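You operate a simulated robot arm through the tools that you are given. There is no shell and no other tool. Be economical: measure what you need, move in short steps, check, and stop when the job is done.

You are at the controls of a simulated two-armed robot. One attempt, no reset.

Task
On the wiring bench top, fold the rag in half, so that its two short edges meet.

It is judged by the outcome, as a careful person would: the job done as asked, and still so three seconds after it is handed in. It fails if anything else is knocked over, pushed out of place, dropped, spilled or broken. Flat cloth is picked up by pressing the open fingertips on it (5 to 10 N) and closing them slowly along it; thin cloth reads only 2 to 8 mm in the jaws.

Robot
Two 7-joint arms with two-finger parallel grippers on one trunk, on a base that drives. Base frame: it is fixed to the floor where the robot stands at the start and does not move with it; the origin is under the middle of the robot, x ahead of it, y to its left, z up. Lengths are in cm, angles in rad, forces in N, time in s.
The left shoulder is at the start at [6, 18.9, 117.8], the right one opposite. With the tool pointing down near the work surface each hand reaches from about 10 to 64 cm from the robot's upright axis, wherever it stands, measured 20 degrees to its own side. Places, roughly: wiring bench top [130, 20, 90]. Payload 3.43 kg a hand.
The tool frame of a hand sits at the grasp point between the pads (the TCP): z along the fingers, y along the line on which they close. The tips reach 3 cm beyond it. The gripper opens to 9.4 cm. The fingers are 2.8 cm wide and 1 cm thick; the gripper's body (5 by 9.6 cm) begins 5.5 cm behind the TCP.
Orientation is told as [roll, pitch, yaw] about the base's x, y, z axes, in that order, counted from this pose: with the fingers straight down and closing along the base's y, the tool's x points along the base's -x, its y along +y and its z along -z.

Tools
- The arms move only by the tool step_arm. It takes "left_series", "right_series" or both (then of equal length, played together; a hand with none holds still); each is a list that holds one entry, the list of rows, each a list of 6 numbers: the shift along the tool's x, y, z in cm, then the turn, a rotation vector about the tool's x, y, z in rad. In form: [[[dx, dy, dz, wx, wy, wz], ...]]. A call has 1 to 8 rows; each row is the pose to reach, as a shift and turn from the pose commanded when the call began, along the tool's axes at that moment. "left_claw" and "right_claw" are, for a hand that has rows, the opening, from 0 (shut) to 1 (fully open), set as the call begins (left out, the last holds). A row lasts 0.2 s, in which the tool goes at most 5 cm and 0.15 rad; a call with a longer step from one row to the next is refused whole, and so is a gripper value outside its range. Where a pose cannot be reached the arm comes as near as it can. A force on the tool above 40 N (or 10 N above the force at the start of the call, whichever is more), or a blocked arm, ends the call early, and 0.2 s more pass. The fingers move at their own pace (about 15.3 cm/s each) and stop on an object; they squeeze with about 38 N. The grip force told is the motor's: it shows also when the fingers shut on nothing. Time passes only in rows, and 0.2 s behind the last, so rows that repeat a pose let the fingers close. It gives the time, the measured TCP pose, the force on the tool (base axes), the opening and the grip force at its end, in the units of the frame above (readings bear some noise), with the torque about the TCP (base axes, N m) and any sound that the robot's microphone picked up.
- Cameras (640 x 400 px; columns grow to the right, rows downward): "scene" is now at [0.46, 1.49, 171.47]; the picture's right is [0.27, -0.96, 0.00], its down [-0.84, -0.23, -0.49] and it looks along [0.47, 0.13, -0.87] (base axes); focal length 275 px, centre (320, 200). "left" rides on the left gripper at [7.6, -1.4, -10.2] in its tool frame; the picture's right is [0.18, 0.98, 0.00], its down [-0.75, 0.14, -0.64] and it looks along [-0.63, 0.12, 0.77] (tool axes); focal length 243 px, centre (320, 200). "right" rides on the right gripper at [7.6, 1.4, -10.3] in its tool frame; the picture's right is [-0.18, 0.98, 0.00], its down [-0.75, -0.14, -0.64] and it looks along [-0.63, -0.12, 0.77] (tool axes); focal length 243 px, centre (320, 200). There is no depth. A picture from a camera that has moved, and an enlarged one, comes with that camera's place and axes in the base frame and with its lens.
- camera(camera): a new picture of that camera. No time passes.
- move_column(by): slides the trunk up (or, below 0, down) by that many cm; the arms and the scene camera ride with it, the base frame stays. It gives what a move gives, with no picture.
- drive_base(legs): drives the robot by 1 to 6 legs, each [ahead, left, turn to the left] in cm, cm and rad, along the robot's own axes; the way and the turn of a leg run together, so that a leg with both is an arc; at most 150 cm and 3.142 rad a leg. The arms and the cameras ride along, it lands a little off, and it stops where it bumps. It gives what a move gives.
- aim_head(pan, tilt): turns the head with the scene camera to pan (to the left, within 1.501 rad either way) and tilt (down, from -0.506 to 1.204), counted from straight ahead of the robot. It gives what a move gives.
- enlarge(camera, box): a new picture of the part [left, top, right, bottom] of that camera's present view, enlarged. No time passes.
- hand_in(): hands the job in; it is judged then, once.

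Work in short steps. Places have to be worked out from the pictures, the camera data and where the tool is seen: move nearer, look again, correct. Check each grasp and each placing, and mend what went wrong. You have 120 turns and 100 pictures in all, those below and enlarged ones among them. Open the grippers and draw the arms clear of the work before you hand the job in, unless the task says otherwise; then end with one line.

The tools are called as name(argument=value, ...) on one line, values as JSON. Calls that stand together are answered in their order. step_arm: Moves the arms, as the interface text tells. Its arguments: {"type":"object","properties":{"left_series":{"type":"array","items":{"type":"array","items":{"type":"array","items":{"type":"number"}}}},"left_claw":{"type":"number"},"right_series":{"type":"array","items":{"type":"array","items":{"type":"array","items":{"type":"number"}}}},"right_claw":{"type":"number"}},"required":[]} The other tools are called the same way: move_column (by) slides the trunk up or down; drive_base (legs) drives the base; aim_head (pan, tilt) turns the head that bears the scene camera; camera (camera) takes a picture; enlarge (camera, box) takes an enlarged picture of a part of a camera's view; hand_in () hands the job in.

At the start:

```text
clock: 0.0
left_position: [38.62, 23.34, 104.45]
left_ee_rot: [-0.001, 0.001, 0.001]
left_ft_force: [-0.8, 0.1, -0.4]
left_wrist_torque: [0.0, 0.0, -0.02]
left_gripper_width: 9.39
left_gripper_force: 0.0
right_position: [34.19, -6.9, 99.41]
right_ee_rot: [0.001, 0.0, 0.0]
right_ft_force: [0.2, -0.6, -0.1]
right_wrist_torque: [-0.01, -0.04, 0.03]
right_gripper_width: 9.39
right_gripper_force: 0.0
trunk travel left (down, up): [-85.0, 14.0]
robot x, y, heading: [0.12, -0.08, 0.005]
head pan, tilt: [0.269, 1.058]
```

scene: 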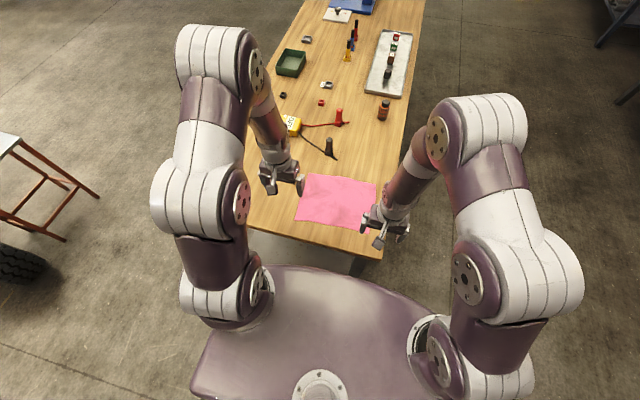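
right: 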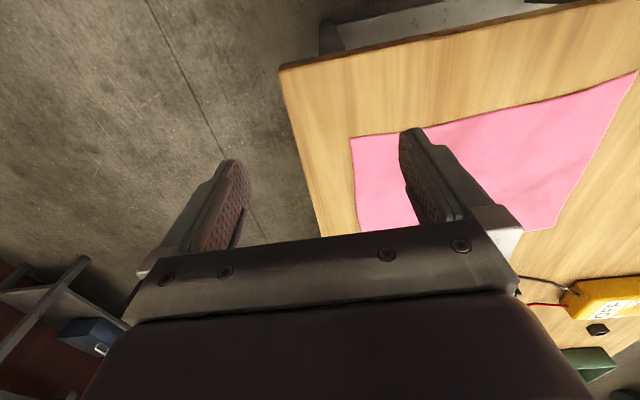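
left: 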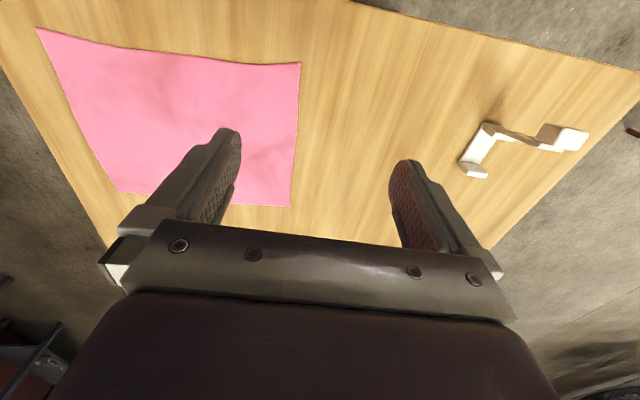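

I'll take an enlarged view of the rag to get its corners accurately.

enlarge(camera="scene", box=[240, 150, 420, 262])

```text
3.56 times, centred on (330, 206) of scene
camera zoom: at [0.46, 1.49, 171.47], right [0.27, -0.96, 0.0], down [-0.84, -0.23, -0.49], along [0.47, 0.13, -0.87], focal length 978 px, centre (284, 179)
```

zoom: 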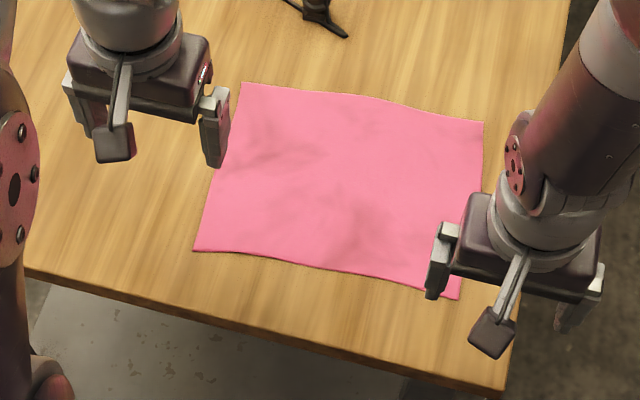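

The rag spans about x 39–62, y −5–22, so its short edges run along x at its left and right. I want to face the right short edge from the table's right side; first I check the floor there.

aim_head(pan=-1.0, tilt=0.7)

camera(camera="scene")

```text
clock: 1.4
left_position: [38.75, 23.34, 104.3]
left_ee_rot: [0.0, 0.0, -0.001]
left_ft_force: [-0.1, -0.8, 0.3]
left_wrist_torque: [0.01, -0.03, -0.02]
left_gripper_width: 9.39
left_gripper_force: 0.0
right_position: [34.2, -6.94, 99.3]
right_ee_rot: [0.0, -0.001, -0.001]
right_ft_force: [-0.3, 0.3, 0.0]
right_wrist_torque: [-0.03, -0.02, -0.05]
right_gripper_width: 9.41
right_gripper_force: 0.0
trunk travel left (down, up): [-85.0, 14.0]
robot x, y, heading: [0.13, 0.17, 0.004]
head pan, tilt: [-1.0, 0.7]
```

```text
95 pictures are left
camera scene: at [-1.3, -7.41, 174.2], right [-0.84, -0.54, 0.0], down [-0.35, 0.54, -0.76], along [0.41, -0.64, -0.64], focal length 275 px, centre (320, 200)
```

scene: 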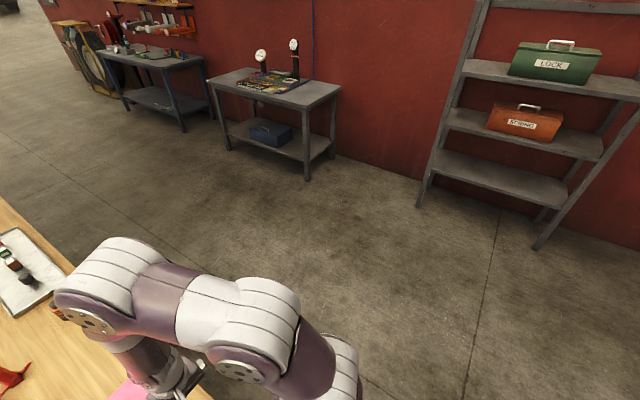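

The floor on the right is clear out to about y = −220. I drive right, turn left 90°, then shift along to face the rag's right short edge.

drive_base(legs=[[0, -85, 0], [0, 0, 1.567], [0, -51, 0]])

aim_head(pan=0, tilt=0.8)

camera(camera="scene")

```text
clock: 12.3
left_position: [29.2, -44.81, 104.34]
left_ee_rot: [0.0, -0.001, 1.57]
left_ft_force: [0.0, -1.5, 0.7]
left_wrist_torque: [-0.01, 0.0, 0.01]
left_gripper_width: 9.4
left_gripper_force: 0.0
right_position: [59.43, -49.43, 99.44]
right_ee_rot: [-0.001, -0.001, 1.57]
right_ft_force: [0.0, -1.1, -0.4]
right_wrist_torque: [-0.01, 0.0, -0.02]
right_gripper_width: 9.41
right_gripper_force: 0.0
trunk travel left (down, up): [-85.0, 14.0]
robot x, y, heading: [52.58, -83.41, 1.568]
head pan, tilt: [-1.0, 0.7]
```

```text
clock: 13.6
left_position: [29.16, -44.91, 104.36]
left_ee_rot: [0.0, 0.0, 1.569]
left_ft_force: [0.7, -0.6, 0.8]
left_wrist_torque: [-0.02, 0.01, 0.0]
left_gripper_width: 9.4
left_gripper_force: 0.0
right_position: [59.54, -49.42, 99.4]
right_ee_rot: [0.0, 0.0, 1.57]
right_ft_force: [0.0, -0.3, 0.1]
right_wrist_torque: [-0.02, -0.03, 0.0]
right_gripper_width: 9.41
right_gripper_force: 0.0
trunk travel left (down, up): [-85.0, 14.0]
robot x, y, heading: [52.17, -83.65, 1.574]
head pan, tilt: [0.0, 0.799]
```

```text
94 pictures are left
camera scene: at [52.59, -81.85, 173.38], right [1.0, 0.0, 0.0], down [0.0, -0.72, -0.7], along [0.0, 0.7, -0.72], focal length 275 px, centre (320, 200)
```

scene: 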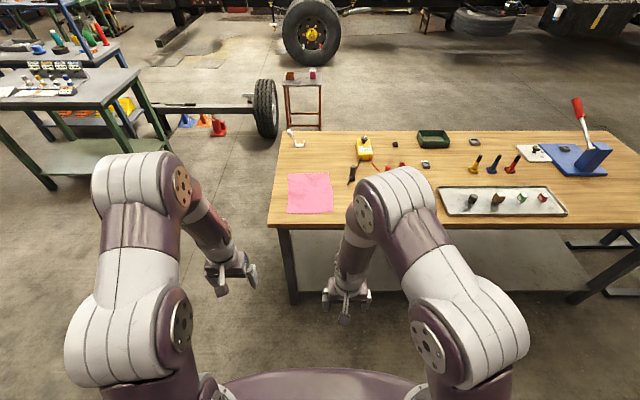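

The rag is straight ahead. I drive forward to roughly the same table clearance (33 cm axis to edge) that was safe at the start, then look down.

drive_base(legs=[[39, 2, 0]])

aim_head(pan=0, tilt=1.1)

camera(camera="scene")

```text
clock: 16.0
left_position: [27.82, -6.51, 104.36]
left_ee_rot: [0.0, 0.001, 1.559]
left_ft_force: [0.6, -0.1, 0.4]
left_wrist_torque: [0.0, 0.02, 0.01]
left_gripper_width: 9.4
left_gripper_force: 0.0
right_position: [58.16, -11.4, 99.41]
right_ee_rot: [-0.001, 0.002, 1.56]
right_ft_force: [0.3, -0.8, 0.4]
right_wrist_torque: [-0.05, 0.0, 0.04]
right_gripper_width: 9.4
right_gripper_force: 0.1
trunk travel left (down, up): [-85.0, 14.0]
robot x, y, heading: [50.61, -45.63, 1.559]
head pan, tilt: [0.0, 0.799]
```

```text
clock: 16.8
left_position: [27.91, -6.33, 104.31]
left_ee_rot: [0.0, -0.001, 1.56]
left_ft_force: [-1.1, 1.4, -0.3]
left_wrist_torque: [-0.01, 0.01, 0.03]
left_gripper_width: 9.4
left_gripper_force: 0.1
right_position: [58.01, -11.17, 99.42]
right_ee_rot: [-0.002, 0.0, 1.56]
right_ft_force: [1.0, 0.2, -1.0]
right_wrist_torque: [0.01, 0.0, -0.01]
right_gripper_width: 9.4
right_gripper_force: 0.1
trunk travel left (down, up): [-85.0, 14.0]
robot x, y, heading: [50.82, -45.55, 1.561]
head pan, tilt: [0.0, 1.1]
```

```text
93 pictures are left
camera scene: at [50.82, -45.32, 171.21], right [1.0, -0.01, 0.0], down [-0.01, -0.89, -0.45], along [0.01, 0.45, -0.89], focal length 275 px, centre (320, 200)
```

scene: 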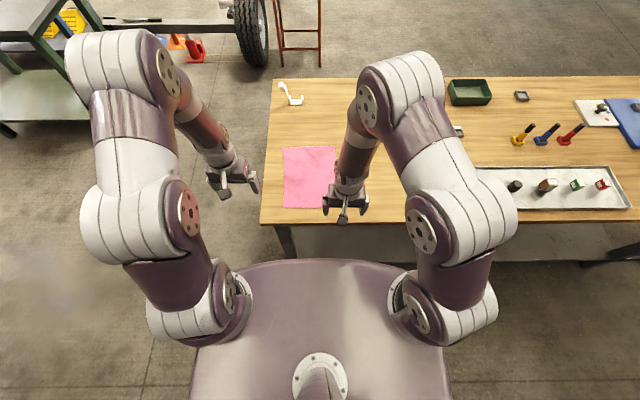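

I zoom on the rag from here to pin down its edges in the base frame.

enlarge(camera="scene", box=[240, 120, 400, 240])

camera(camera="right")

camera(camera="left")

```text
3.33 times, centred on (320, 180) of scene
camera zoom: at [50.82, -45.32, 171.21], right [1.0, -0.01, 0.0], down [-0.01, -0.89, -0.45], along [0.01, 0.45, -0.89], focal length 917 px, centre (320, 267)
```

zoom: 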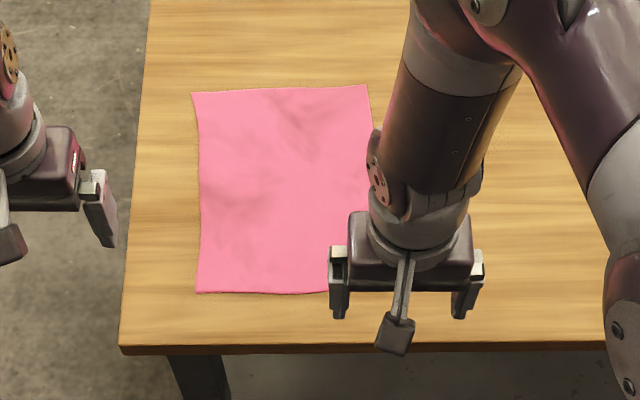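

```text
91 pictures are left
camera right: at [56.45, -18.89, 109.63], right [-0.98, 0.19, 0.0], down [0.15, 0.75, 0.64], along [0.13, 0.63, -0.77], focal length 243 px, centre (320, 200)
```

right: 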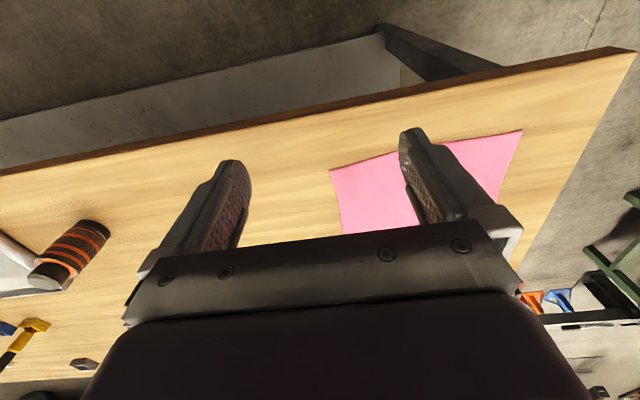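

```text
90 pictures are left
camera left: at [29.11, -14.04, 114.61], right [-0.98, -0.17, 0.0], down [-0.13, 0.76, 0.64], along [-0.11, 0.63, -0.77], focal length 243 px, centre (320, 200)
```

left: 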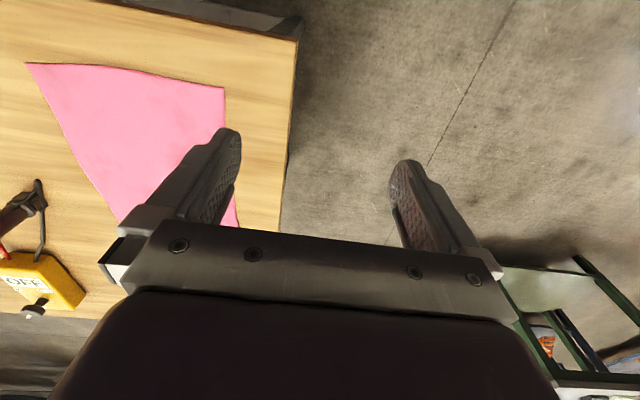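

Comparing the three views puts the table top near z ≈ 83–84, with the near edge corners at about (38.5, −4) and (59, −3) and the far edge at y ≈ 22.5. I drive 3 cm closer for reach and start turning the hands so the fingers close across the short edge (along y).

drive_base(legs=[[3, 1, 0]])

step_arm(left_series=[[[0, 0, 0, 0, 0, 0.15], [0, 0, 0, 0, 0, 0.3], [0, 0, 0, 0, 0, 0.45], [0, 0, 0, 0, 0, 0.6], [0, 0, 0, 0, 0, 0.75], [0, 0, 0, 0, 0, 0.9], [0, 0, 0, 0, 0, 1.05], [0, 0, 0, 0, 0, 1.2]]], right_series=[[[0, 0, 0, 0, 0, -0.15], [0, 0, 0, 0, 0, -0.3], [0, 0, 0, 0, 0, -0.45], [0, 0, 0, 0, 0, -0.6], [0, 0, 0, 0, 0, -0.75], [0, 0, 0, 0, 0, -0.9], [0, 0, 0, 0, 0, -1.05], [0, 0, 0, 0, 0, -1.2]]])

```text
clock: 17.6
left_position: [27.09, -3.89, 104.68]
left_ee_rot: [0.002, -0.005, 1.559]
left_ft_force: [-0.2, -1.1, 0.5]
left_wrist_torque: [0.03, 0.02, -0.01]
left_gripper_width: 9.43
left_gripper_force: 0.0
right_position: [57.29, -8.74, 99.61]
right_ee_rot: [0.002, -0.004, 1.561]
right_ft_force: [1.0, -0.5, 0.5]
right_wrist_torque: [0.05, 0.04, 0.03]
right_gripper_width: 9.35
right_gripper_force: 0.1
trunk travel left (down, up): [-85.0, 14.0]
robot x, y, heading: [50.04, -42.29, 1.556]
head pan, tilt: [0.0, 1.1]
```

```text
clock: 19.4
left_position: [27.02, -3.57, 104.44]
left_ee_rot: [-0.001, 0.0, 0.359]
left_ft_force: [-0.4, 0.1, 0.2]
left_wrist_torque: [-0.01, -0.02, 0.02]
left_gripper_width: 9.43
left_gripper_force: 0.1
right_position: [57.06, -8.38, 99.54]
right_ee_rot: [-0.001, 0.0, 2.762]
right_ft_force: [0.1, 0.5, -0.5]
right_wrist_torque: [0.03, 0.0, -0.04]
right_gripper_width: 9.42
right_gripper_force: 0.0
trunk travel left (down, up): [-85.0, 14.0]
robot x, y, heading: [49.71, -42.2, 1.562]
head pan, tilt: [0.0, 1.1]
```

Both turned smoothly. I finish the turns and bring the hands above the near corners at z ≈ 100.

step_arm(left_series=[[[-4, -1.6, 1.3, 0, 0, 0.12], [-8, -3.2, 2.6, 0, 0, 0.24], [-11.84, -4.87, 4, 0, 0, 0.359], [-11.84, -4.87, 4, 0, 0, 0.359]]], right_series=[[[-0.4, -1.8, 0, 0, 0, -0.12], [-0.8, -3.6, 0, 0, 0, -0.25], [-1.13, -5.37, 0, 0, 0, -0.38], [-1.13, -5.37, 0, 0, 0, -0.38]]])

camera(camera="left")

camera(camera="right")

camera(camera="scene")

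```text
clock: 20.4
left_position: [39.6, -3.87, 100.15]
left_ee_rot: [0.001, 0.0, 0.001]
left_ft_force: [0.2, -0.4, -0.7]
left_wrist_torque: [-0.01, -0.02, 0.0]
left_gripper_width: 9.39
left_gripper_force: 0.0
right_position: [57.89, -2.82, 99.43]
right_ee_rot: [0.0, 0.0, 3.14]
right_ft_force: [0.7, -1.3, 0.4]
right_wrist_torque: [0.03, -0.01, 0.0]
right_gripper_width: 9.41
right_gripper_force: 0.0
trunk travel left (down, up): [-85.0, 14.0]
robot x, y, heading: [49.77, -42.62, 1.556]
head pan, tilt: [0.0, 1.1]
```

```text
89 pictures are left
camera left: at [31.93, -5.22, 110.4], right [-0.18, 0.98, 0.0], down [0.75, 0.14, 0.64], along [0.63, 0.12, -0.77], focal length 243 px, centre (320, 200)
```

left: 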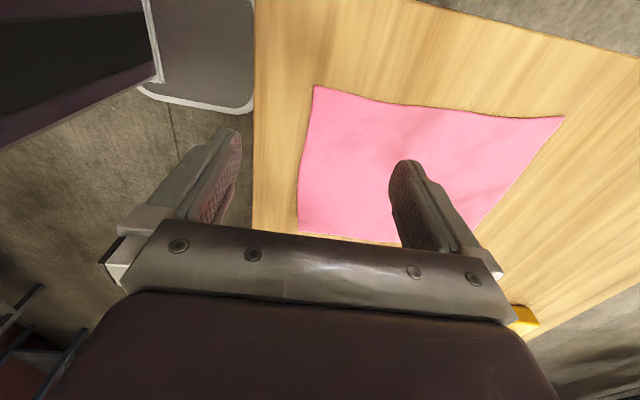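

```text
88 pictures are left
camera right: at [65.46, -4.28, 109.73], right [-0.18, -0.98, 0.0], down [-0.75, 0.14, 0.64], along [-0.63, 0.12, -0.77], focal length 243 px, centre (320, 200)
```

right: 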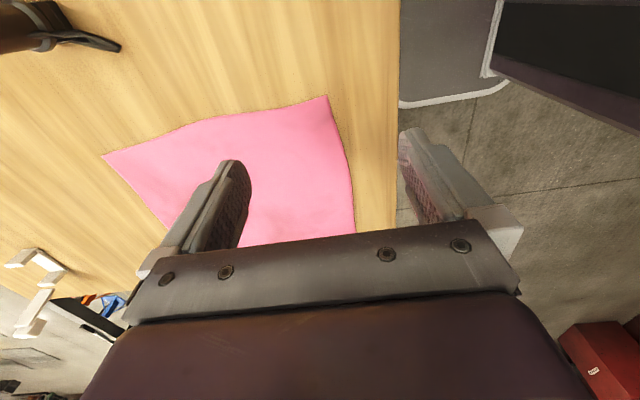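

```text
87 pictures are left
camera scene: at [49.84, -42.42, 171.21], right [1.0, -0.01, 0.0], down [-0.01, -0.89, -0.45], along [0.01, 0.45, -0.89], focal length 275 px, centre (320, 200)
```

scene: 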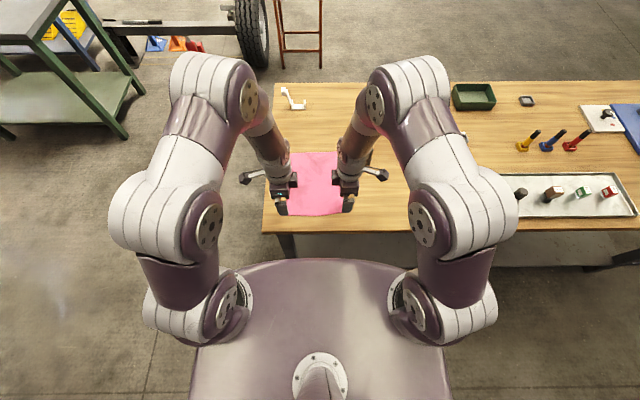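

From opposing wrist views the table top solves to z ≈ 85.5, corners: near (38.5, −4.3), (58.5, −3.5); far (36.7, 21.2), (56.5, 22.2). I narrow the jaws to ~3 cm and lower to TCP z ≈ 90.5 (tips ~2 cm above) with the outer fingers just over the near edge.

step_arm(left_series=[[[-0.3, 1.0, 3.5, 0, 0, 0], [-0.6, 1.87, 7, 0, 0, 0], [-0.6, 1.87, 9.6, 0, 0, 0], [-0.6, 1.87, 9.6, 0, 0, 0]]], right_series=[[[-0.5, -0.7, 3.5, 0, 0, 0], [-1.1, -1.42, 6.5, 0, 0, 0], [-1.1, -1.42, 8.9, 0, 0, 0], [-1.1, -1.42, 8.9, 0, 0, 0]]], left_claw=0.32, right_claw=0.32)

camera(camera="left")

camera(camera="right")

```text
clock: 21.4
left_position: [40.54, -1.83, 90.5]
left_ee_rot: [0.001, 0.001, 0.001]
left_ft_force: [0.0, -0.2, -0.2]
left_wrist_torque: [-0.02, 0.02, 0.03]
left_gripper_width: 3.02
left_gripper_force: 0.1
right_position: [57.07, -1.62, 90.59]
right_ee_rot: [0.001, 0.0, 3.14]
right_ft_force: [0.5, 1.1, 0.7]
right_wrist_torque: [0.0, -0.03, -0.01]
right_gripper_width: 3.04
right_gripper_force: 0.0
trunk travel left (down, up): [-85.0, 14.0]
robot x, y, heading: [50.19, -42.37, 1.561]
head pan, tilt: [0.0, 1.1]
```

```text
86 pictures are left
camera left: at [32.82, -3.21, 100.77], right [-0.18, 0.98, 0.0], down [0.75, 0.14, 0.64], along [0.63, 0.12, -0.77], focal length 243 px, centre (320, 200)
```

left: 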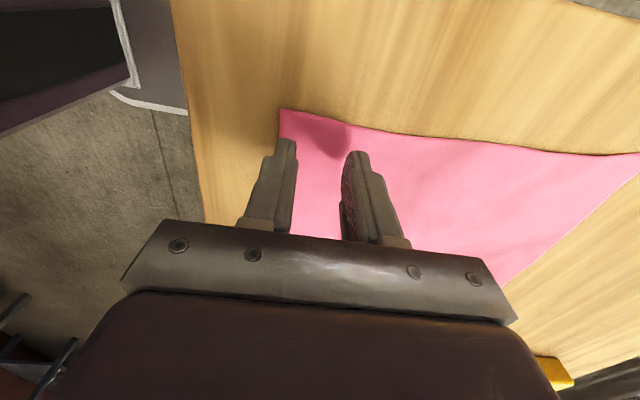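

```text
85 pictures are left
camera right: at [64.57, -2.99, 100.82], right [-0.19, -0.98, 0.0], down [-0.75, 0.14, 0.64], along [-0.63, 0.12, -0.77], focal length 243 px, centre (320, 200)
```

right: 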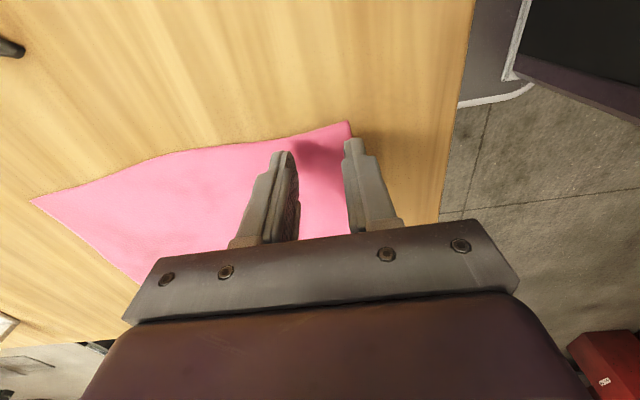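

Corners confirmed at (38.6, −4.6) and (58.2, −3.7). I nudge the right hand 0.4 cm inward and lower gently toward contact (expected TCP z ≈ 88.5).

step_arm(left_series=[[[0, 0, 0.6, 0, 0, 0], [0, 0, 1.1, 0, 0, 0], [0, 0, 1.6, 0, 0, 0], [0, 0, 1.8, 0, 0, 0]]], right_series=[[[0, -0.4, 0.6, 0, 0, 0], [0, -0.4, 1.2, 0, 0, 0], [0, -0.4, 1.7, 0, 0, 0], [0, -0.4, 1.9, 0, 0, 0]]])

```text
clock: 22.4
left_position: [40.43, -2.01, 89.14]
left_ee_rot: [0.003, -0.001, 0.0]
left_ft_force: [0.0, -0.9, 0.2]
left_wrist_torque: [-0.04, -0.02, 0.03]
left_gripper_width: 3.02
left_gripper_force: 0.0
right_position: [56.95, -0.83, 89.14]
right_ee_rot: [-0.008, 0.0, 3.14]
right_ft_force: [5.0, -7.8, 37.1]
right_wrist_torque: [-1.01, -0.16, 0.14]
right_gripper_width: 3.36
right_gripper_force: 2.8
trunk travel left (down, up): [-85.0, 14.0]
robot x, y, heading: [49.61, -42.56, 1.555]
head pan, tilt: [0.0, 1.1]
stopped in row 4 (right hand): the force on the tool passed its limit (the readings are from after the stop); the commanded pose is now the measured one
```

The right hand is pressing too hard (37 N) at z 89.1, so the cloth surface is near 86.1. I back the right off slightly and ease the left down.

step_arm(left_series=[[[0, 0, 0.05, 0, 0, 0], [0, 0, 0.1, 0, 0, 0]]], right_series=[[[0, 0, -0.15, 0, 0, 0], [0, 0, -0.25, 0, 0, 0]]], right_claw=0.32)

```text
clock: 23.0
left_position: [40.43, -1.96, 89.18]
left_ee_rot: [0.003, 0.0, 0.001]
left_ft_force: [0.4, -3.0, 21.2]
left_wrist_torque: [-0.38, 0.0, 0.01]
left_gripper_width: 3.03
left_gripper_force: 0.1
right_position: [57.0, -1.04, 89.27]
right_ee_rot: [-0.004, 0.0, 3.14]
right_ft_force: [-0.7, 0.5, 3.2]
right_wrist_torque: [-0.01, 0.02, -0.01]
right_gripper_width: 3.01
right_gripper_force: 0.1
trunk travel left (down, up): [-85.0, 14.0]
robot x, y, heading: [49.8, -42.17, 1.561]
head pan, tilt: [0.0, 1.1]
```

Contact is at z ≈ 89.25. I trim both to about 8 N and start closing in a first increment.

step_arm(left_series=[[[0, 0, -0.07, 0, 0, 0], [0, 0, -0.07, 0, 0, 0]]], right_series=[[[0, 0, 0.03, 0, 0, 0], [0, 0, 0.03, 0, 0, 0]]])

step_arm(left_series=[[[0, 0, 0, 0, 0, 0], [0, 0, 0, 0, 0, 0]]], right_series=[[[0, 0, 0, 0, 0, 0], [0, 0, 0, 0, 0, 0]]], left_claw=0.25, right_claw=0.25)

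```text
clock: 23.6
left_position: [40.37, -1.99, 89.17]
left_ee_rot: [0.002, 0.0, 0.002]
left_ft_force: [6.0, -0.5, 15.5]
left_wrist_torque: [-0.17, -0.18, 0.05]
left_gripper_width: 3.03
left_gripper_force: 0.6
right_position: [57.01, -1.03, 89.29]
right_ee_rot: [-0.006, -0.001, 3.14]
right_ft_force: [-2.5, -1.6, 3.7]
right_wrist_torque: [-0.12, 0.05, -0.01]
right_gripper_width: 3.04
right_gripper_force: 0.1
trunk travel left (down, up): [-85.0, 14.0]
robot x, y, heading: [49.52, -42.6, 1.561]
head pan, tilt: [0.0, 1.1]
```

```text
clock: 24.2
left_position: [40.31, -1.97, 89.14]
left_ee_rot: [0.004, 0.001, 0.0]
left_ft_force: [2.0, 1.8, 18.1]
left_wrist_torque: [-0.04, -0.02, 0.1]
left_gripper_width: 2.21
left_gripper_force: 0.1
right_position: [57.03, -0.91, 89.21]
right_ee_rot: [-0.008, -0.003, 3.14]
right_ft_force: [-1.3, -0.8, 3.2]
right_wrist_torque: [-0.05, 0.01, 0.02]
right_gripper_width: 2.34
right_gripper_force: 0.0
trunk travel left (down, up): [-85.0, 14.0]
robot x, y, heading: [50.16, -42.69, 1.559]
head pan, tilt: [0.0, 1.1]
```

Forces are 18 N (left) and 3 N (right); I trim toward 8 N, close further to ~1 cm, and then look.

step_arm(left_series=[[[0, 0, -0.06, 0, 0, 0], [0, 0, -0.06, 0, 0, 0]]], right_series=[[[0, 0, 0.06, 0, 0, 0], [0, 0, 0.06, 0, 0, 0]]], left_claw=0.18, right_claw=0.18)

step_arm(left_series=[[[0, 0, 0, 0, 0, 0], [0, 0, 0, 0, 0, 0]]], right_series=[[[0, 0, 0, 0, 0, 0], [0, 0, 0, 0, 0, 0]]], left_claw=0.11, right_claw=0.11)

camera(camera="left")

camera(camera="right")

```text
clock: 24.8
left_position: [40.38, -1.98, 89.13]
left_ee_rot: [0.001, 0.001, 0.0]
left_ft_force: [-0.6, 0.5, 5.2]
left_wrist_torque: [-0.01, 0.02, 0.01]
left_gripper_width: 1.63
left_gripper_force: 0.0
right_position: [57.01, -0.8, 89.18]
right_ee_rot: [-0.008, 0.0, 3.14]
right_ft_force: [1.6, -0.9, 11.1]
right_wrist_torque: [-0.08, -0.01, 0.03]
right_gripper_width: 1.7
right_gripper_force: 0.1
trunk travel left (down, up): [-85.0, 14.0]
robot x, y, heading: [49.82, -42.51, 1.56]
head pan, tilt: [0.0, 1.1]
```

```text
clock: 25.4
left_position: [40.32, -2.04, 89.17]
left_ee_rot: [0.0, -0.001, -0.001]
left_ft_force: [0.4, -0.3, 2.9]
left_wrist_torque: [-0.04, 0.0, 0.01]
left_gripper_width: 1.04
left_gripper_force: 0.3
right_position: [56.87, -0.95, 89.12]
right_ee_rot: [-0.009, -0.002, 3.138]
right_ft_force: [-0.1, 0.7, 11.9]
right_wrist_torque: [-0.02, 0.02, -0.01]
right_gripper_width: 0.97
right_gripper_force: 0.1
trunk travel left (down, up): [-85.0, 14.0]
robot x, y, heading: [50.21, -42.78, 1.557]
head pan, tilt: [0.0, 1.1]
```

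```text
84 pictures are left
camera left: at [32.62, -3.4, 99.42], right [-0.18, 0.98, 0.0], down [0.75, 0.14, 0.64], along [0.63, 0.12, -0.77], focal length 243 px, centre (320, 200)
```

left: 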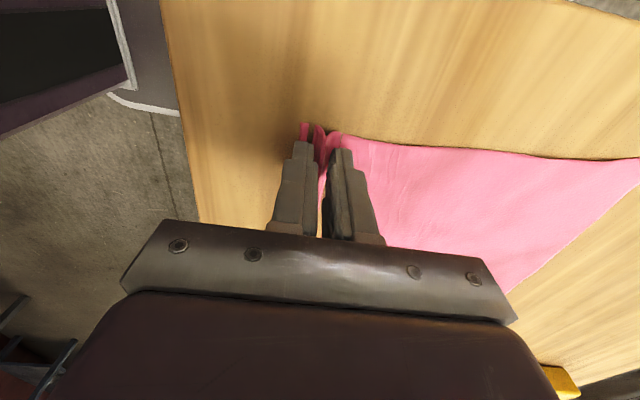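

```text
83 pictures are left
camera right: at [64.5, -2.35, 99.38], right [-0.19, -0.98, -0.01], down [-0.75, 0.14, 0.64], along [-0.63, 0.13, -0.76], focal length 243 px, centre (320, 200)
```

right: 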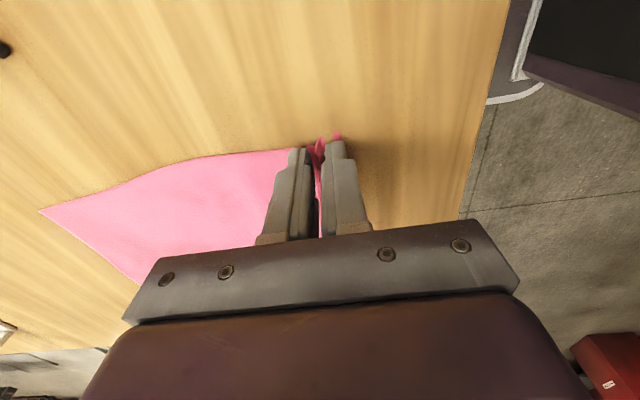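

A ridge of cloth is standing up between both pairs of fingers, as wanted. I close fully and hold.

step_arm(left_series=[[[0, 0, 0, 0, 0, 0], [0, 0, 0, 0, 0, 0], [0, 0, 0, 0, 0, 0]]], right_series=[[[0, 0, 0, 0, 0, 0], [0, 0, 0, 0, 0, 0], [0, 0, 0, 0, 0, 0]]], left_claw=0, right_claw=0)

```text
clock: 26.2
left_position: [40.46, -2.06, 89.3]
left_ee_rot: [0.002, 0.0, 0.0]
left_ft_force: [0.7, 0.1, 0.6]
left_wrist_torque: [-0.01, -0.03, 0.02]
left_gripper_width: 0.21
left_gripper_force: 36.8
right_position: [56.9, -0.87, 89.16]
right_ee_rot: [-0.005, 0.0, 3.141]
right_ft_force: [-0.3, -1.8, 14.7]
right_wrist_torque: [-0.09, 0.12, 0.05]
right_gripper_width: 0.24
right_gripper_force: 37.3
trunk travel left (down, up): [-85.0, 14.0]
robot x, y, heading: [49.9, -42.39, 1.556]
head pan, tilt: [0.0, 1.1]
```

Widths of 2.1 and 2.4 mm fit thin cloth. I lift 8 cm while moving 4 cm forward and check.

step_arm(left_series=[[[0, 0, -1.5, 0, 0, 0], [0, 0.5, -3, 0, 0, 0], [0, 1.5, -4.5, 0, 0, 0], [0, 2.5, -6, 0, 0, 0], [0, 4, -8, 0, 0, 0], [0, 4, -8, 0, 0, 0]]], right_series=[[[0, 0, -1.5, 0, 0, 0], [0, -0.5, -3, 0, 0, 0], [0, -1.5, -4.5, 0, 0, 0], [0, -2.5, -6, 0, 0, 0], [0, -4, -8, 0, 0, 0], [0, -4, -8, 0, 0, 0]]])

camera(camera="left")

camera(camera="right")

enlarge(camera="scene", box=[240, 120, 400, 240])

```text
clock: 27.6
left_position: [40.26, 2.17, 97.23]
left_ee_rot: [0.001, 0.0, 0.0]
left_ft_force: [2.0, 0.5, 0.9]
left_wrist_torque: [-0.03, -0.03, -0.01]
left_gripper_width: 0.24
left_gripper_force: 36.7
right_position: [57.04, 3.32, 96.91]
right_ee_rot: [-0.007, -0.002, 3.141]
right_ft_force: [-1.7, 0.3, 0.4]
right_wrist_torque: [0.0, 0.07, 0.04]
right_gripper_width: 0.23
right_gripper_force: 37.2
trunk travel left (down, up): [-85.0, 14.0]
robot x, y, heading: [50.49, -42.53, 1.559]
head pan, tilt: [0.0, 1.1]
```

```text
82 pictures are left
camera left: at [32.57, 0.68, 107.44], right [-0.18, 0.98, 0.0], down [0.75, 0.14, 0.64], along [0.63, 0.12, -0.77], focal length 243 px, centre (320, 200)
```

left: 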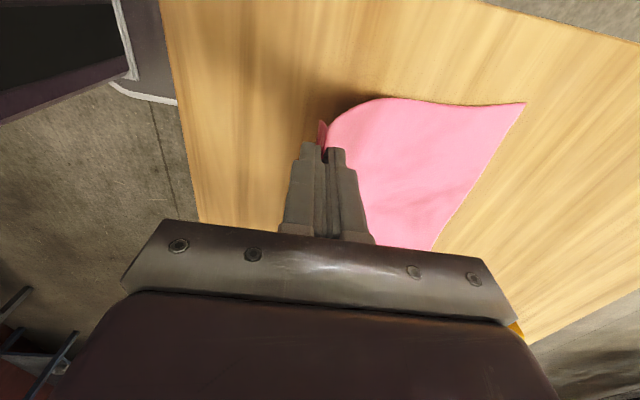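

```text
81 pictures are left
camera right: at [64.63, 1.82, 107.14], right [-0.19, -0.98, -0.01], down [-0.75, 0.14, 0.64], along [-0.63, 0.12, -0.76], focal length 243 px, centre (320, 200)
```

right: 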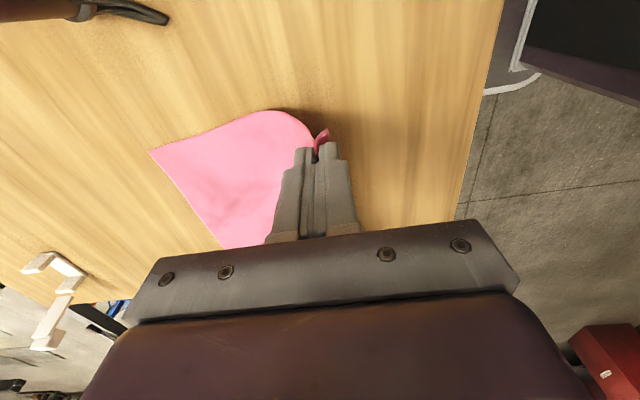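

```text
3.33 times, centred on (320, 180) of scene
camera zoom: at [49.92, -42.35, 171.21], right [1.0, -0.01, 0.0], down [-0.01, -0.89, -0.45], along [0.01, 0.45, -0.89], focal length 917 px, centre (320, 267)
```

zoom: 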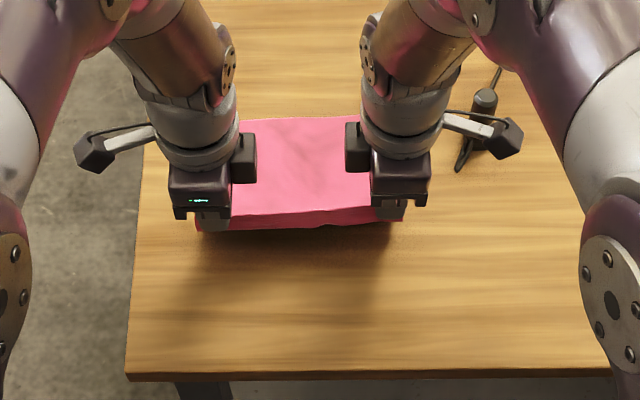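

Both corners are held and the edge stays straight. With ~4 cm of cloth gathered behind each pinch, I carry it in an arc toward y ≈ 16–17 so the unrolled edge will meet the far one.

step_arm(left_series=[[[0.15, 2, 0, 0, 0, 0], [0.3, 4, 0, 0, 0, 0], [0.4, 6, 0.2, 0, 0, 0], [0.6, 8, 0.7, 0, 0, 0], [0.7, 10, 1.5, 0, 0, 0], [0.85, 12, 3, 0, 0, 0], [1, 13.2, 4.8, 0, 0, 0], [1, 13.8, 6.0, 0, 0, 0]]], right_series=[[[-0.15, -2, 0, 0, 0, 0], [-0.3, -4, 0, 0, 0, 0], [-0.4, -6, 0.2, 0, 0, 0], [-0.6, -8, 0.7, 0, 0, 0], [-0.7, -10, 1.5, 0, 0, 0], [-0.85, -12, 3, 0, 0, 0], [-1, -13.2, 4.6, 0, 0, 0], [-1, -13.8, 5.7, 0, 0, 0]]])

camera(camera="left")

camera(camera="right")

enlarge(camera="scene", box=[240, 120, 400, 240])

```text
clock: 29.4
left_position: [39.45, 16.04, 91.07]
left_ee_rot: [0.001, 0.002, 0.0]
left_ft_force: [0.3, 0.2, -0.3]
left_wrist_torque: [-0.02, -0.02, 0.0]
left_gripper_width: 0.22
left_gripper_force: 36.9
right_position: [55.99, 17.07, 91.59]
right_ee_rot: [-0.005, 0.0, 3.141]
right_ft_force: [0.3, -0.6, -1.2]
right_wrist_torque: [-0.01, 0.03, 0.05]
right_gripper_width: 0.24
right_gripper_force: 37.0
trunk travel left (down, up): [-85.0, 14.0]
robot x, y, heading: [49.82, -42.36, 1.56]
head pan, tilt: [0.0, 1.1]
```

```text
79 pictures are left
camera left: at [31.74, 14.54, 101.28], right [-0.18, 0.98, 0.0], down [0.75, 0.14, 0.64], along [0.63, 0.12, -0.77], focal length 243 px, centre (320, 200)
```

left: 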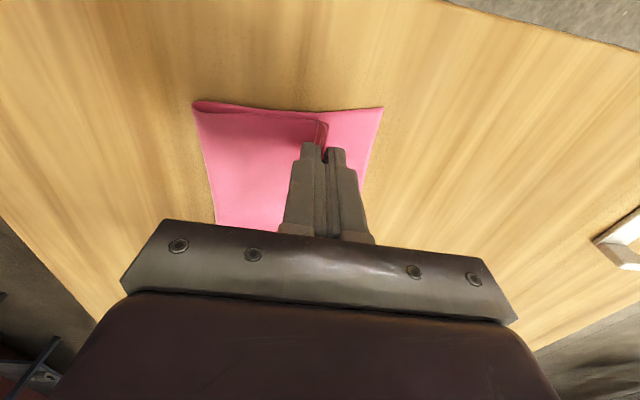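

```text
78 pictures are left
camera right: at [63.58, 15.45, 101.82], right [-0.19, -0.98, -0.01], down [-0.75, 0.14, 0.64], along [-0.63, 0.12, -0.76], focal length 243 px, centre (320, 200)
```

right: 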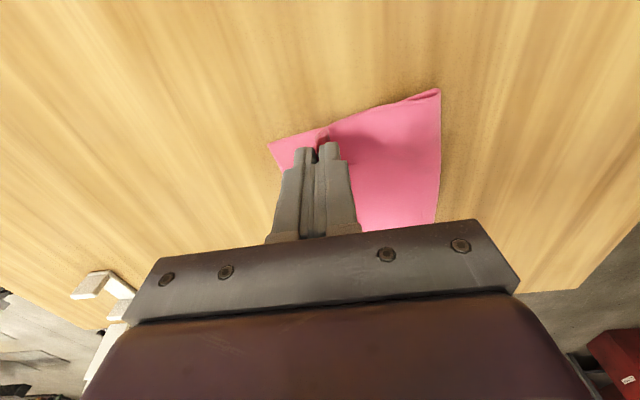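

```text
3.33 times, centred on (320, 180) of scene
camera zoom: at [49.93, -42.34, 171.21], right [1.0, -0.01, 0.0], down [-0.01, -0.89, -0.45], along [0.01, 0.45, -0.89], focal length 917 px, centre (320, 267)
```

zoom: 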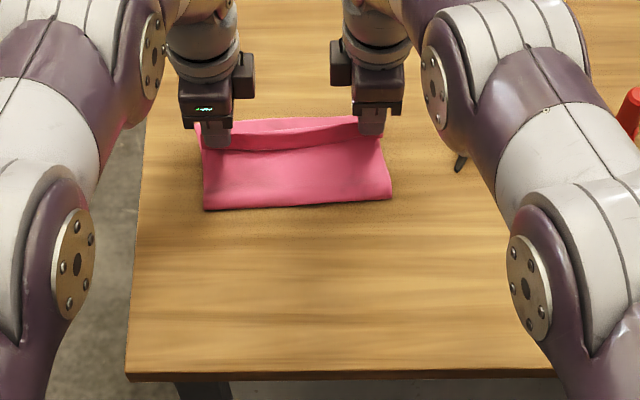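

The fold is forming nicely; far corners sit at (36.3, 19.3) and (56.4, 20.6). I lower the pinches to just above the bottom layer, half a cm back, then open to ~3 cm.

step_arm(left_series=[[[0, -0.2, 0.7, 0, 0, 0], [0, -0.5, 1.4, 0, 0, 0], [0, -0.5, 1.4, 0, 0, 0]]], right_series=[[[0, 0.2, 0.9, 0, 0, 0], [0, 0.5, 1.8, 0, 0, 0], [0, 0.5, 1.9, 0, 0, 0]]])

step_arm(left_series=[[[0, 0, 0, 0, 0, 0], [0, 0, 0, 0, 0, 0], [0, 0, 0, 0, 0, 0]]], right_series=[[[0, 0, 0, 0, 0, 0], [0, 0, 0, 0, 0, 0], [0, 0, 0, 0, 0, 0]]], left_claw=0.3, right_claw=0.3)

camera(camera="left")

camera(camera="right")

```text
clock: 30.2
left_position: [39.35, 15.32, 89.54]
left_ee_rot: [0.0, 0.0, 0.0]
left_ft_force: [1.8, 0.1, 0.0]
left_wrist_torque: [0.02, -0.07, 0.0]
left_gripper_width: 0.24
left_gripper_force: 36.8
right_position: [56.01, 16.43, 89.54]
right_ee_rot: [-0.005, -0.002, 3.139]
right_ft_force: [-1.0, 0.0, 0.8]
right_wrist_torque: [0.01, 0.05, 0.05]
right_gripper_width: 0.23
right_gripper_force: 37.4
trunk travel left (down, up): [-85.0, 14.0]
robot x, y, heading: [49.59, -42.4, 1.557]
head pan, tilt: [0.0, 1.1]
```

```text
clock: 31.0
left_position: [39.32, 15.37, 89.55]
left_ee_rot: [-0.001, 0.0, 0.0]
left_ft_force: [-0.1, 0.7, 0.1]
left_wrist_torque: [0.02, 0.01, 0.0]
left_gripper_width: 2.8
left_gripper_force: 0.0
right_position: [56.1, 16.45, 89.7]
right_ee_rot: [-0.006, -0.001, 3.138]
right_ft_force: [-0.2, -0.3, -0.8]
right_wrist_torque: [0.0, 0.02, 0.0]
right_gripper_width: 2.82
right_gripper_force: 0.0
trunk travel left (down, up): [-85.0, 14.0]
robot x, y, heading: [49.67, -42.29, 1.557]
head pan, tilt: [0.0, 1.1]
```

```text
76 pictures are left
camera left: at [31.68, 13.96, 99.84], right [-0.18, 0.98, 0.0], down [0.75, 0.14, 0.64], along [0.63, 0.12, -0.77], focal length 243 px, centre (320, 200)
```

left: 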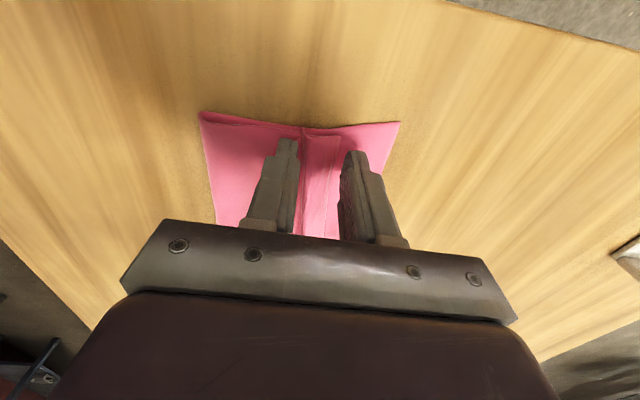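

```text
75 pictures are left
camera right: at [63.5, 14.95, 99.86], right [-0.19, -0.98, -0.01], down [-0.75, 0.14, 0.64], along [-0.63, 0.12, -0.76], focal length 243 px, centre (320, 200)
```

right: 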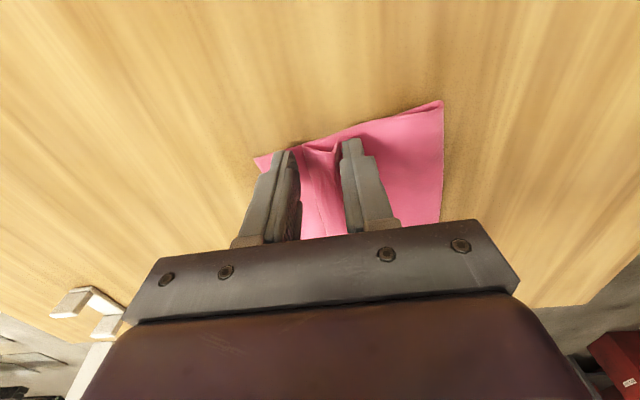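

The cloth has been released. I lift straight up and draw back to see how the edge lies.

step_arm(left_series=[[[0, 0, -2, 0, 0, 0], [0, 0, -4, 0, 0, 0], [0, 0, -8, 0, 0, 0], [0, -4, -10, 0, 0, 0], [2, -8, -10, 0, 0, 0], [5, -11, -10, 0, 0, 0], [5, -15, -10, 0, 0, 0], [5, -15, -10, 0, 0, 0]]], right_series=[[[0, 0, -2, 0, 0, 0], [0, 0, -4, 0, 0, 0], [0, 0, -8, 0, 0, 0], [0, 4, -10, 0, 0, 0], [2, 8, -10, 0, 0, 0], [5, 11, -10, 0, 0, 0], [5, 15, -10, 0, 0, 0], [5, 15, -10, 0, 0, 0]]])

enlarge(camera="scene", box=[270, 130, 370, 205])

camera(camera="left")

camera(camera="right")

```text
clock: 32.8
left_position: [34.4, 0.55, 99.39]
left_ee_rot: [0.0, 0.0, 0.0]
left_ft_force: [0.8, 1.1, -0.4]
left_wrist_torque: [-0.01, 0.01, -0.01]
left_gripper_width: 2.83
left_gripper_force: 0.1
right_position: [60.75, 1.46, 99.21]
right_ee_rot: [-0.005, -0.002, 3.141]
right_ft_force: [-0.1, 1.1, -0.4]
right_wrist_torque: [0.02, -0.01, -0.04]
right_gripper_width: 2.81
right_gripper_force: 0.2
trunk travel left (down, up): [-85.0, 14.0]
robot x, y, heading: [49.84, -42.77, 1.556]
head pan, tilt: [0.0, 1.1]
```

```text
5.33 times, centred on (320, 168) of scene
camera zoom: at [49.91, -42.17, 171.2], right [1.0, -0.01, 0.0], down [-0.01, -0.89, -0.45], along [0.01, 0.45, -0.89], focal length 1467 px, centre (320, 373)
```

zoom: 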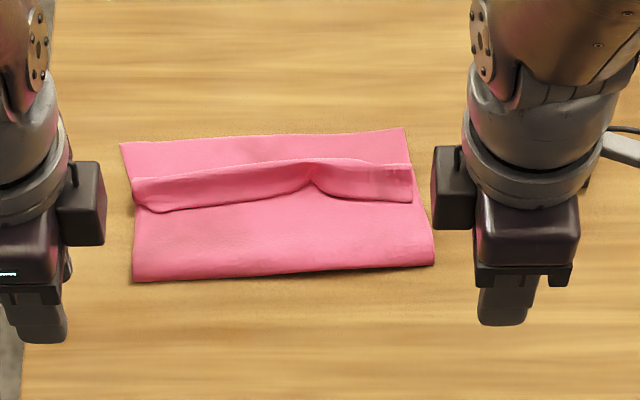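

```text
73 pictures are left
camera left: at [26.76, -0.92, 109.69], right [-0.18, 0.98, 0.0], down [0.75, 0.14, 0.64], along [0.63, 0.12, -0.77], focal length 243 px, centre (320, 200)
```

left: 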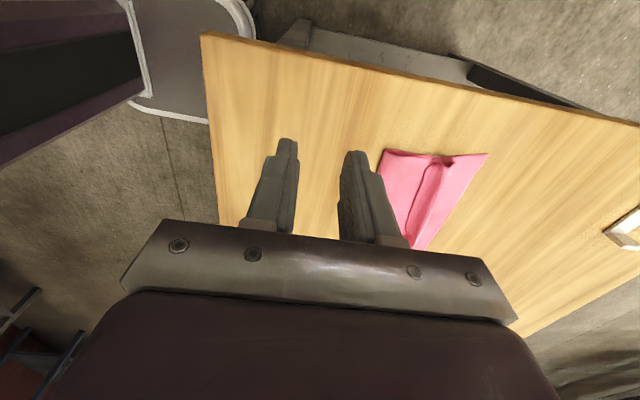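

```text
72 pictures are left
camera right: at [68.33, -0.06, 109.4], right [-0.19, -0.98, 0.0], down [-0.75, 0.14, 0.64], along [-0.63, 0.12, -0.76], focal length 243 px, centre (320, 200)
```

right: 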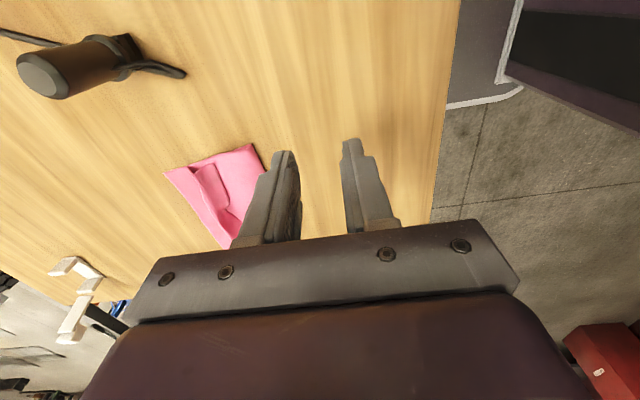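

The leading edge is curled back on top as a ~3 cm strip. I take closer views to see how it is rolled before undoing it.

enlarge(camera="left", box=[370, 130, 498, 250])

enlarge(camera="right", box=[155, 130, 280, 250])

enlarge(camera="scene", box=[285, 145, 345, 187])

```text
3.33 times, centred on (434, 190) of left
camera zoom: at [26.76, -0.92, 109.69], right [-0.18, 0.98, 0.0], down [0.75, 0.14, 0.64], along [0.63, 0.12, -0.77], focal length 809 px, centre (-60, 233)
```

zoom: 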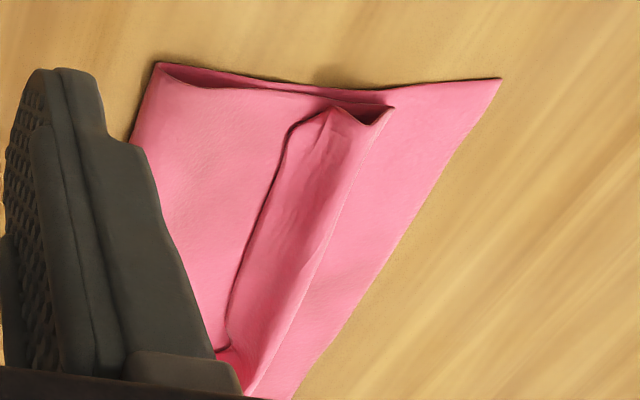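

```text
3.33 times, centred on (218, 190) of right
camera zoom: at [68.33, -0.06, 109.4], right [-0.19, -0.98, 0.0], down [-0.75, 0.14, 0.64], along [-0.63, 0.12, -0.76], focal length 809 px, centre (662, 233)
```

zoom: 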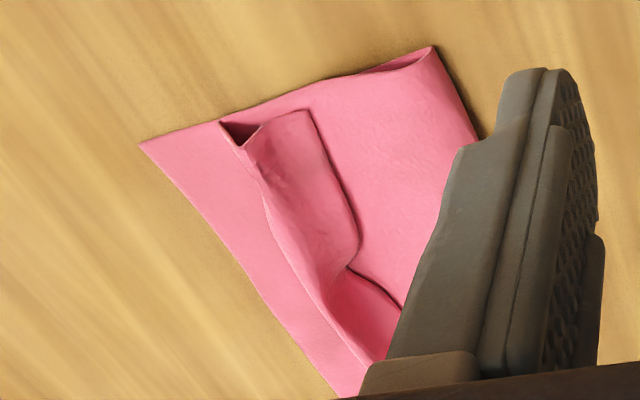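

```text
9.52 times, centred on (315, 166) of scene
camera zoom: at [49.91, -42.17, 171.2], right [1.0, -0.01, 0.0], down [-0.01, -0.89, -0.45], along [0.01, 0.45, -0.89], focal length 2619 px, centre (368, 524)
```

zoom: 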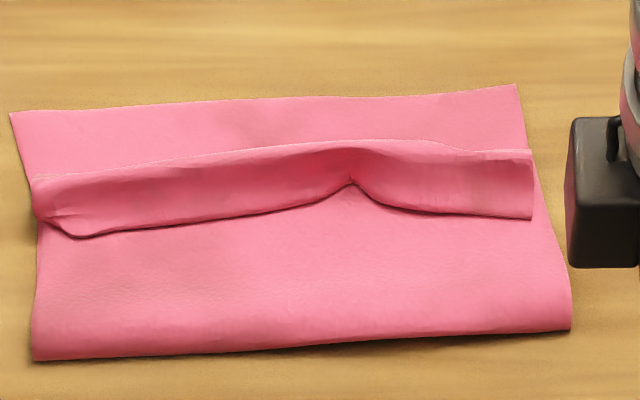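

It is a simple curl: the raw edge lies back at y ≈ 12.8–13.4, the crease at y ≈ 15–16.5. I'll close the fingers, hover over the strip, then press lightly and drag it toward +y so it unrolls like a tread.

step_arm(left_series=[[[-2.4, 4.4, 0, 0, 0, 0], [-4.8, 8.8, 0, 0, 0, 0], [-7.1, 13.25, 1.8, 0, 0, 0], [-7.1, 13.25, 5.4, 0, 0, 0], [-7.1, 13.25, 5.4, 0, 0, 0]]], right_series=[[[-1.7, -4.3, 0, 0, 0, 0], [-3.5, -8.7, 0, 0, 0, 0], [-5.25, -13.04, 1.8, 0, 0, 0], [-5.25, -13.04, 5.2, 0, 0, 0], [-5.25, -13.04, 5.2, 0, 0, 0]]], left_claw=0, right_claw=0)

camera(camera="left")

camera(camera="right")

```text
refused: row 1 steps farther than a row can; nothing moved
```

```text
68 pictures are left
camera left: at [26.76, -0.92, 109.69], right [-0.18, 0.98, 0.0], down [0.75, 0.14, 0.64], along [0.63, 0.12, -0.77], focal length 243 px, centre (320, 200)
```

left: 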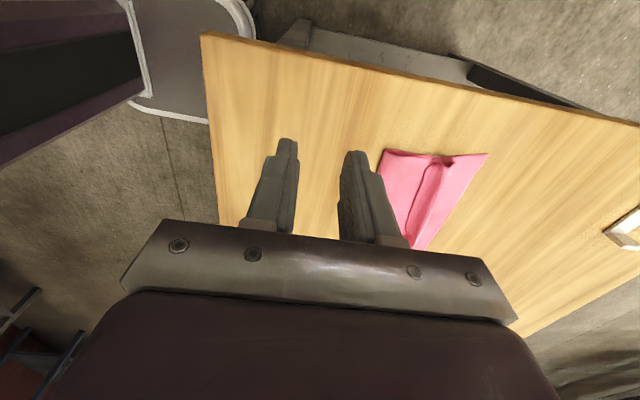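

```text
67 pictures are left
camera right: at [68.33, -0.06, 109.4], right [-0.19, -0.98, 0.0], down [-0.75, 0.14, 0.64], along [-0.63, 0.12, -0.76], focal length 243 px, centre (320, 200)
```

right: 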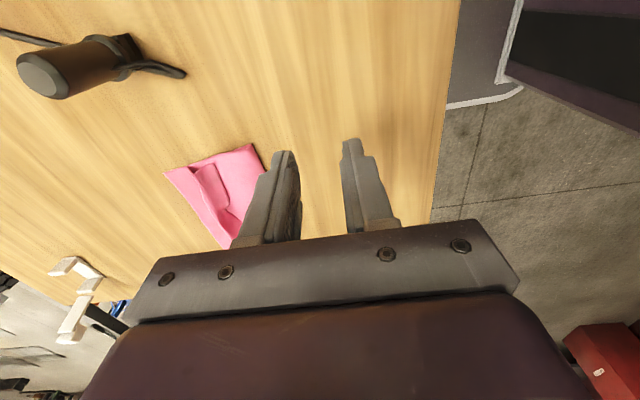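

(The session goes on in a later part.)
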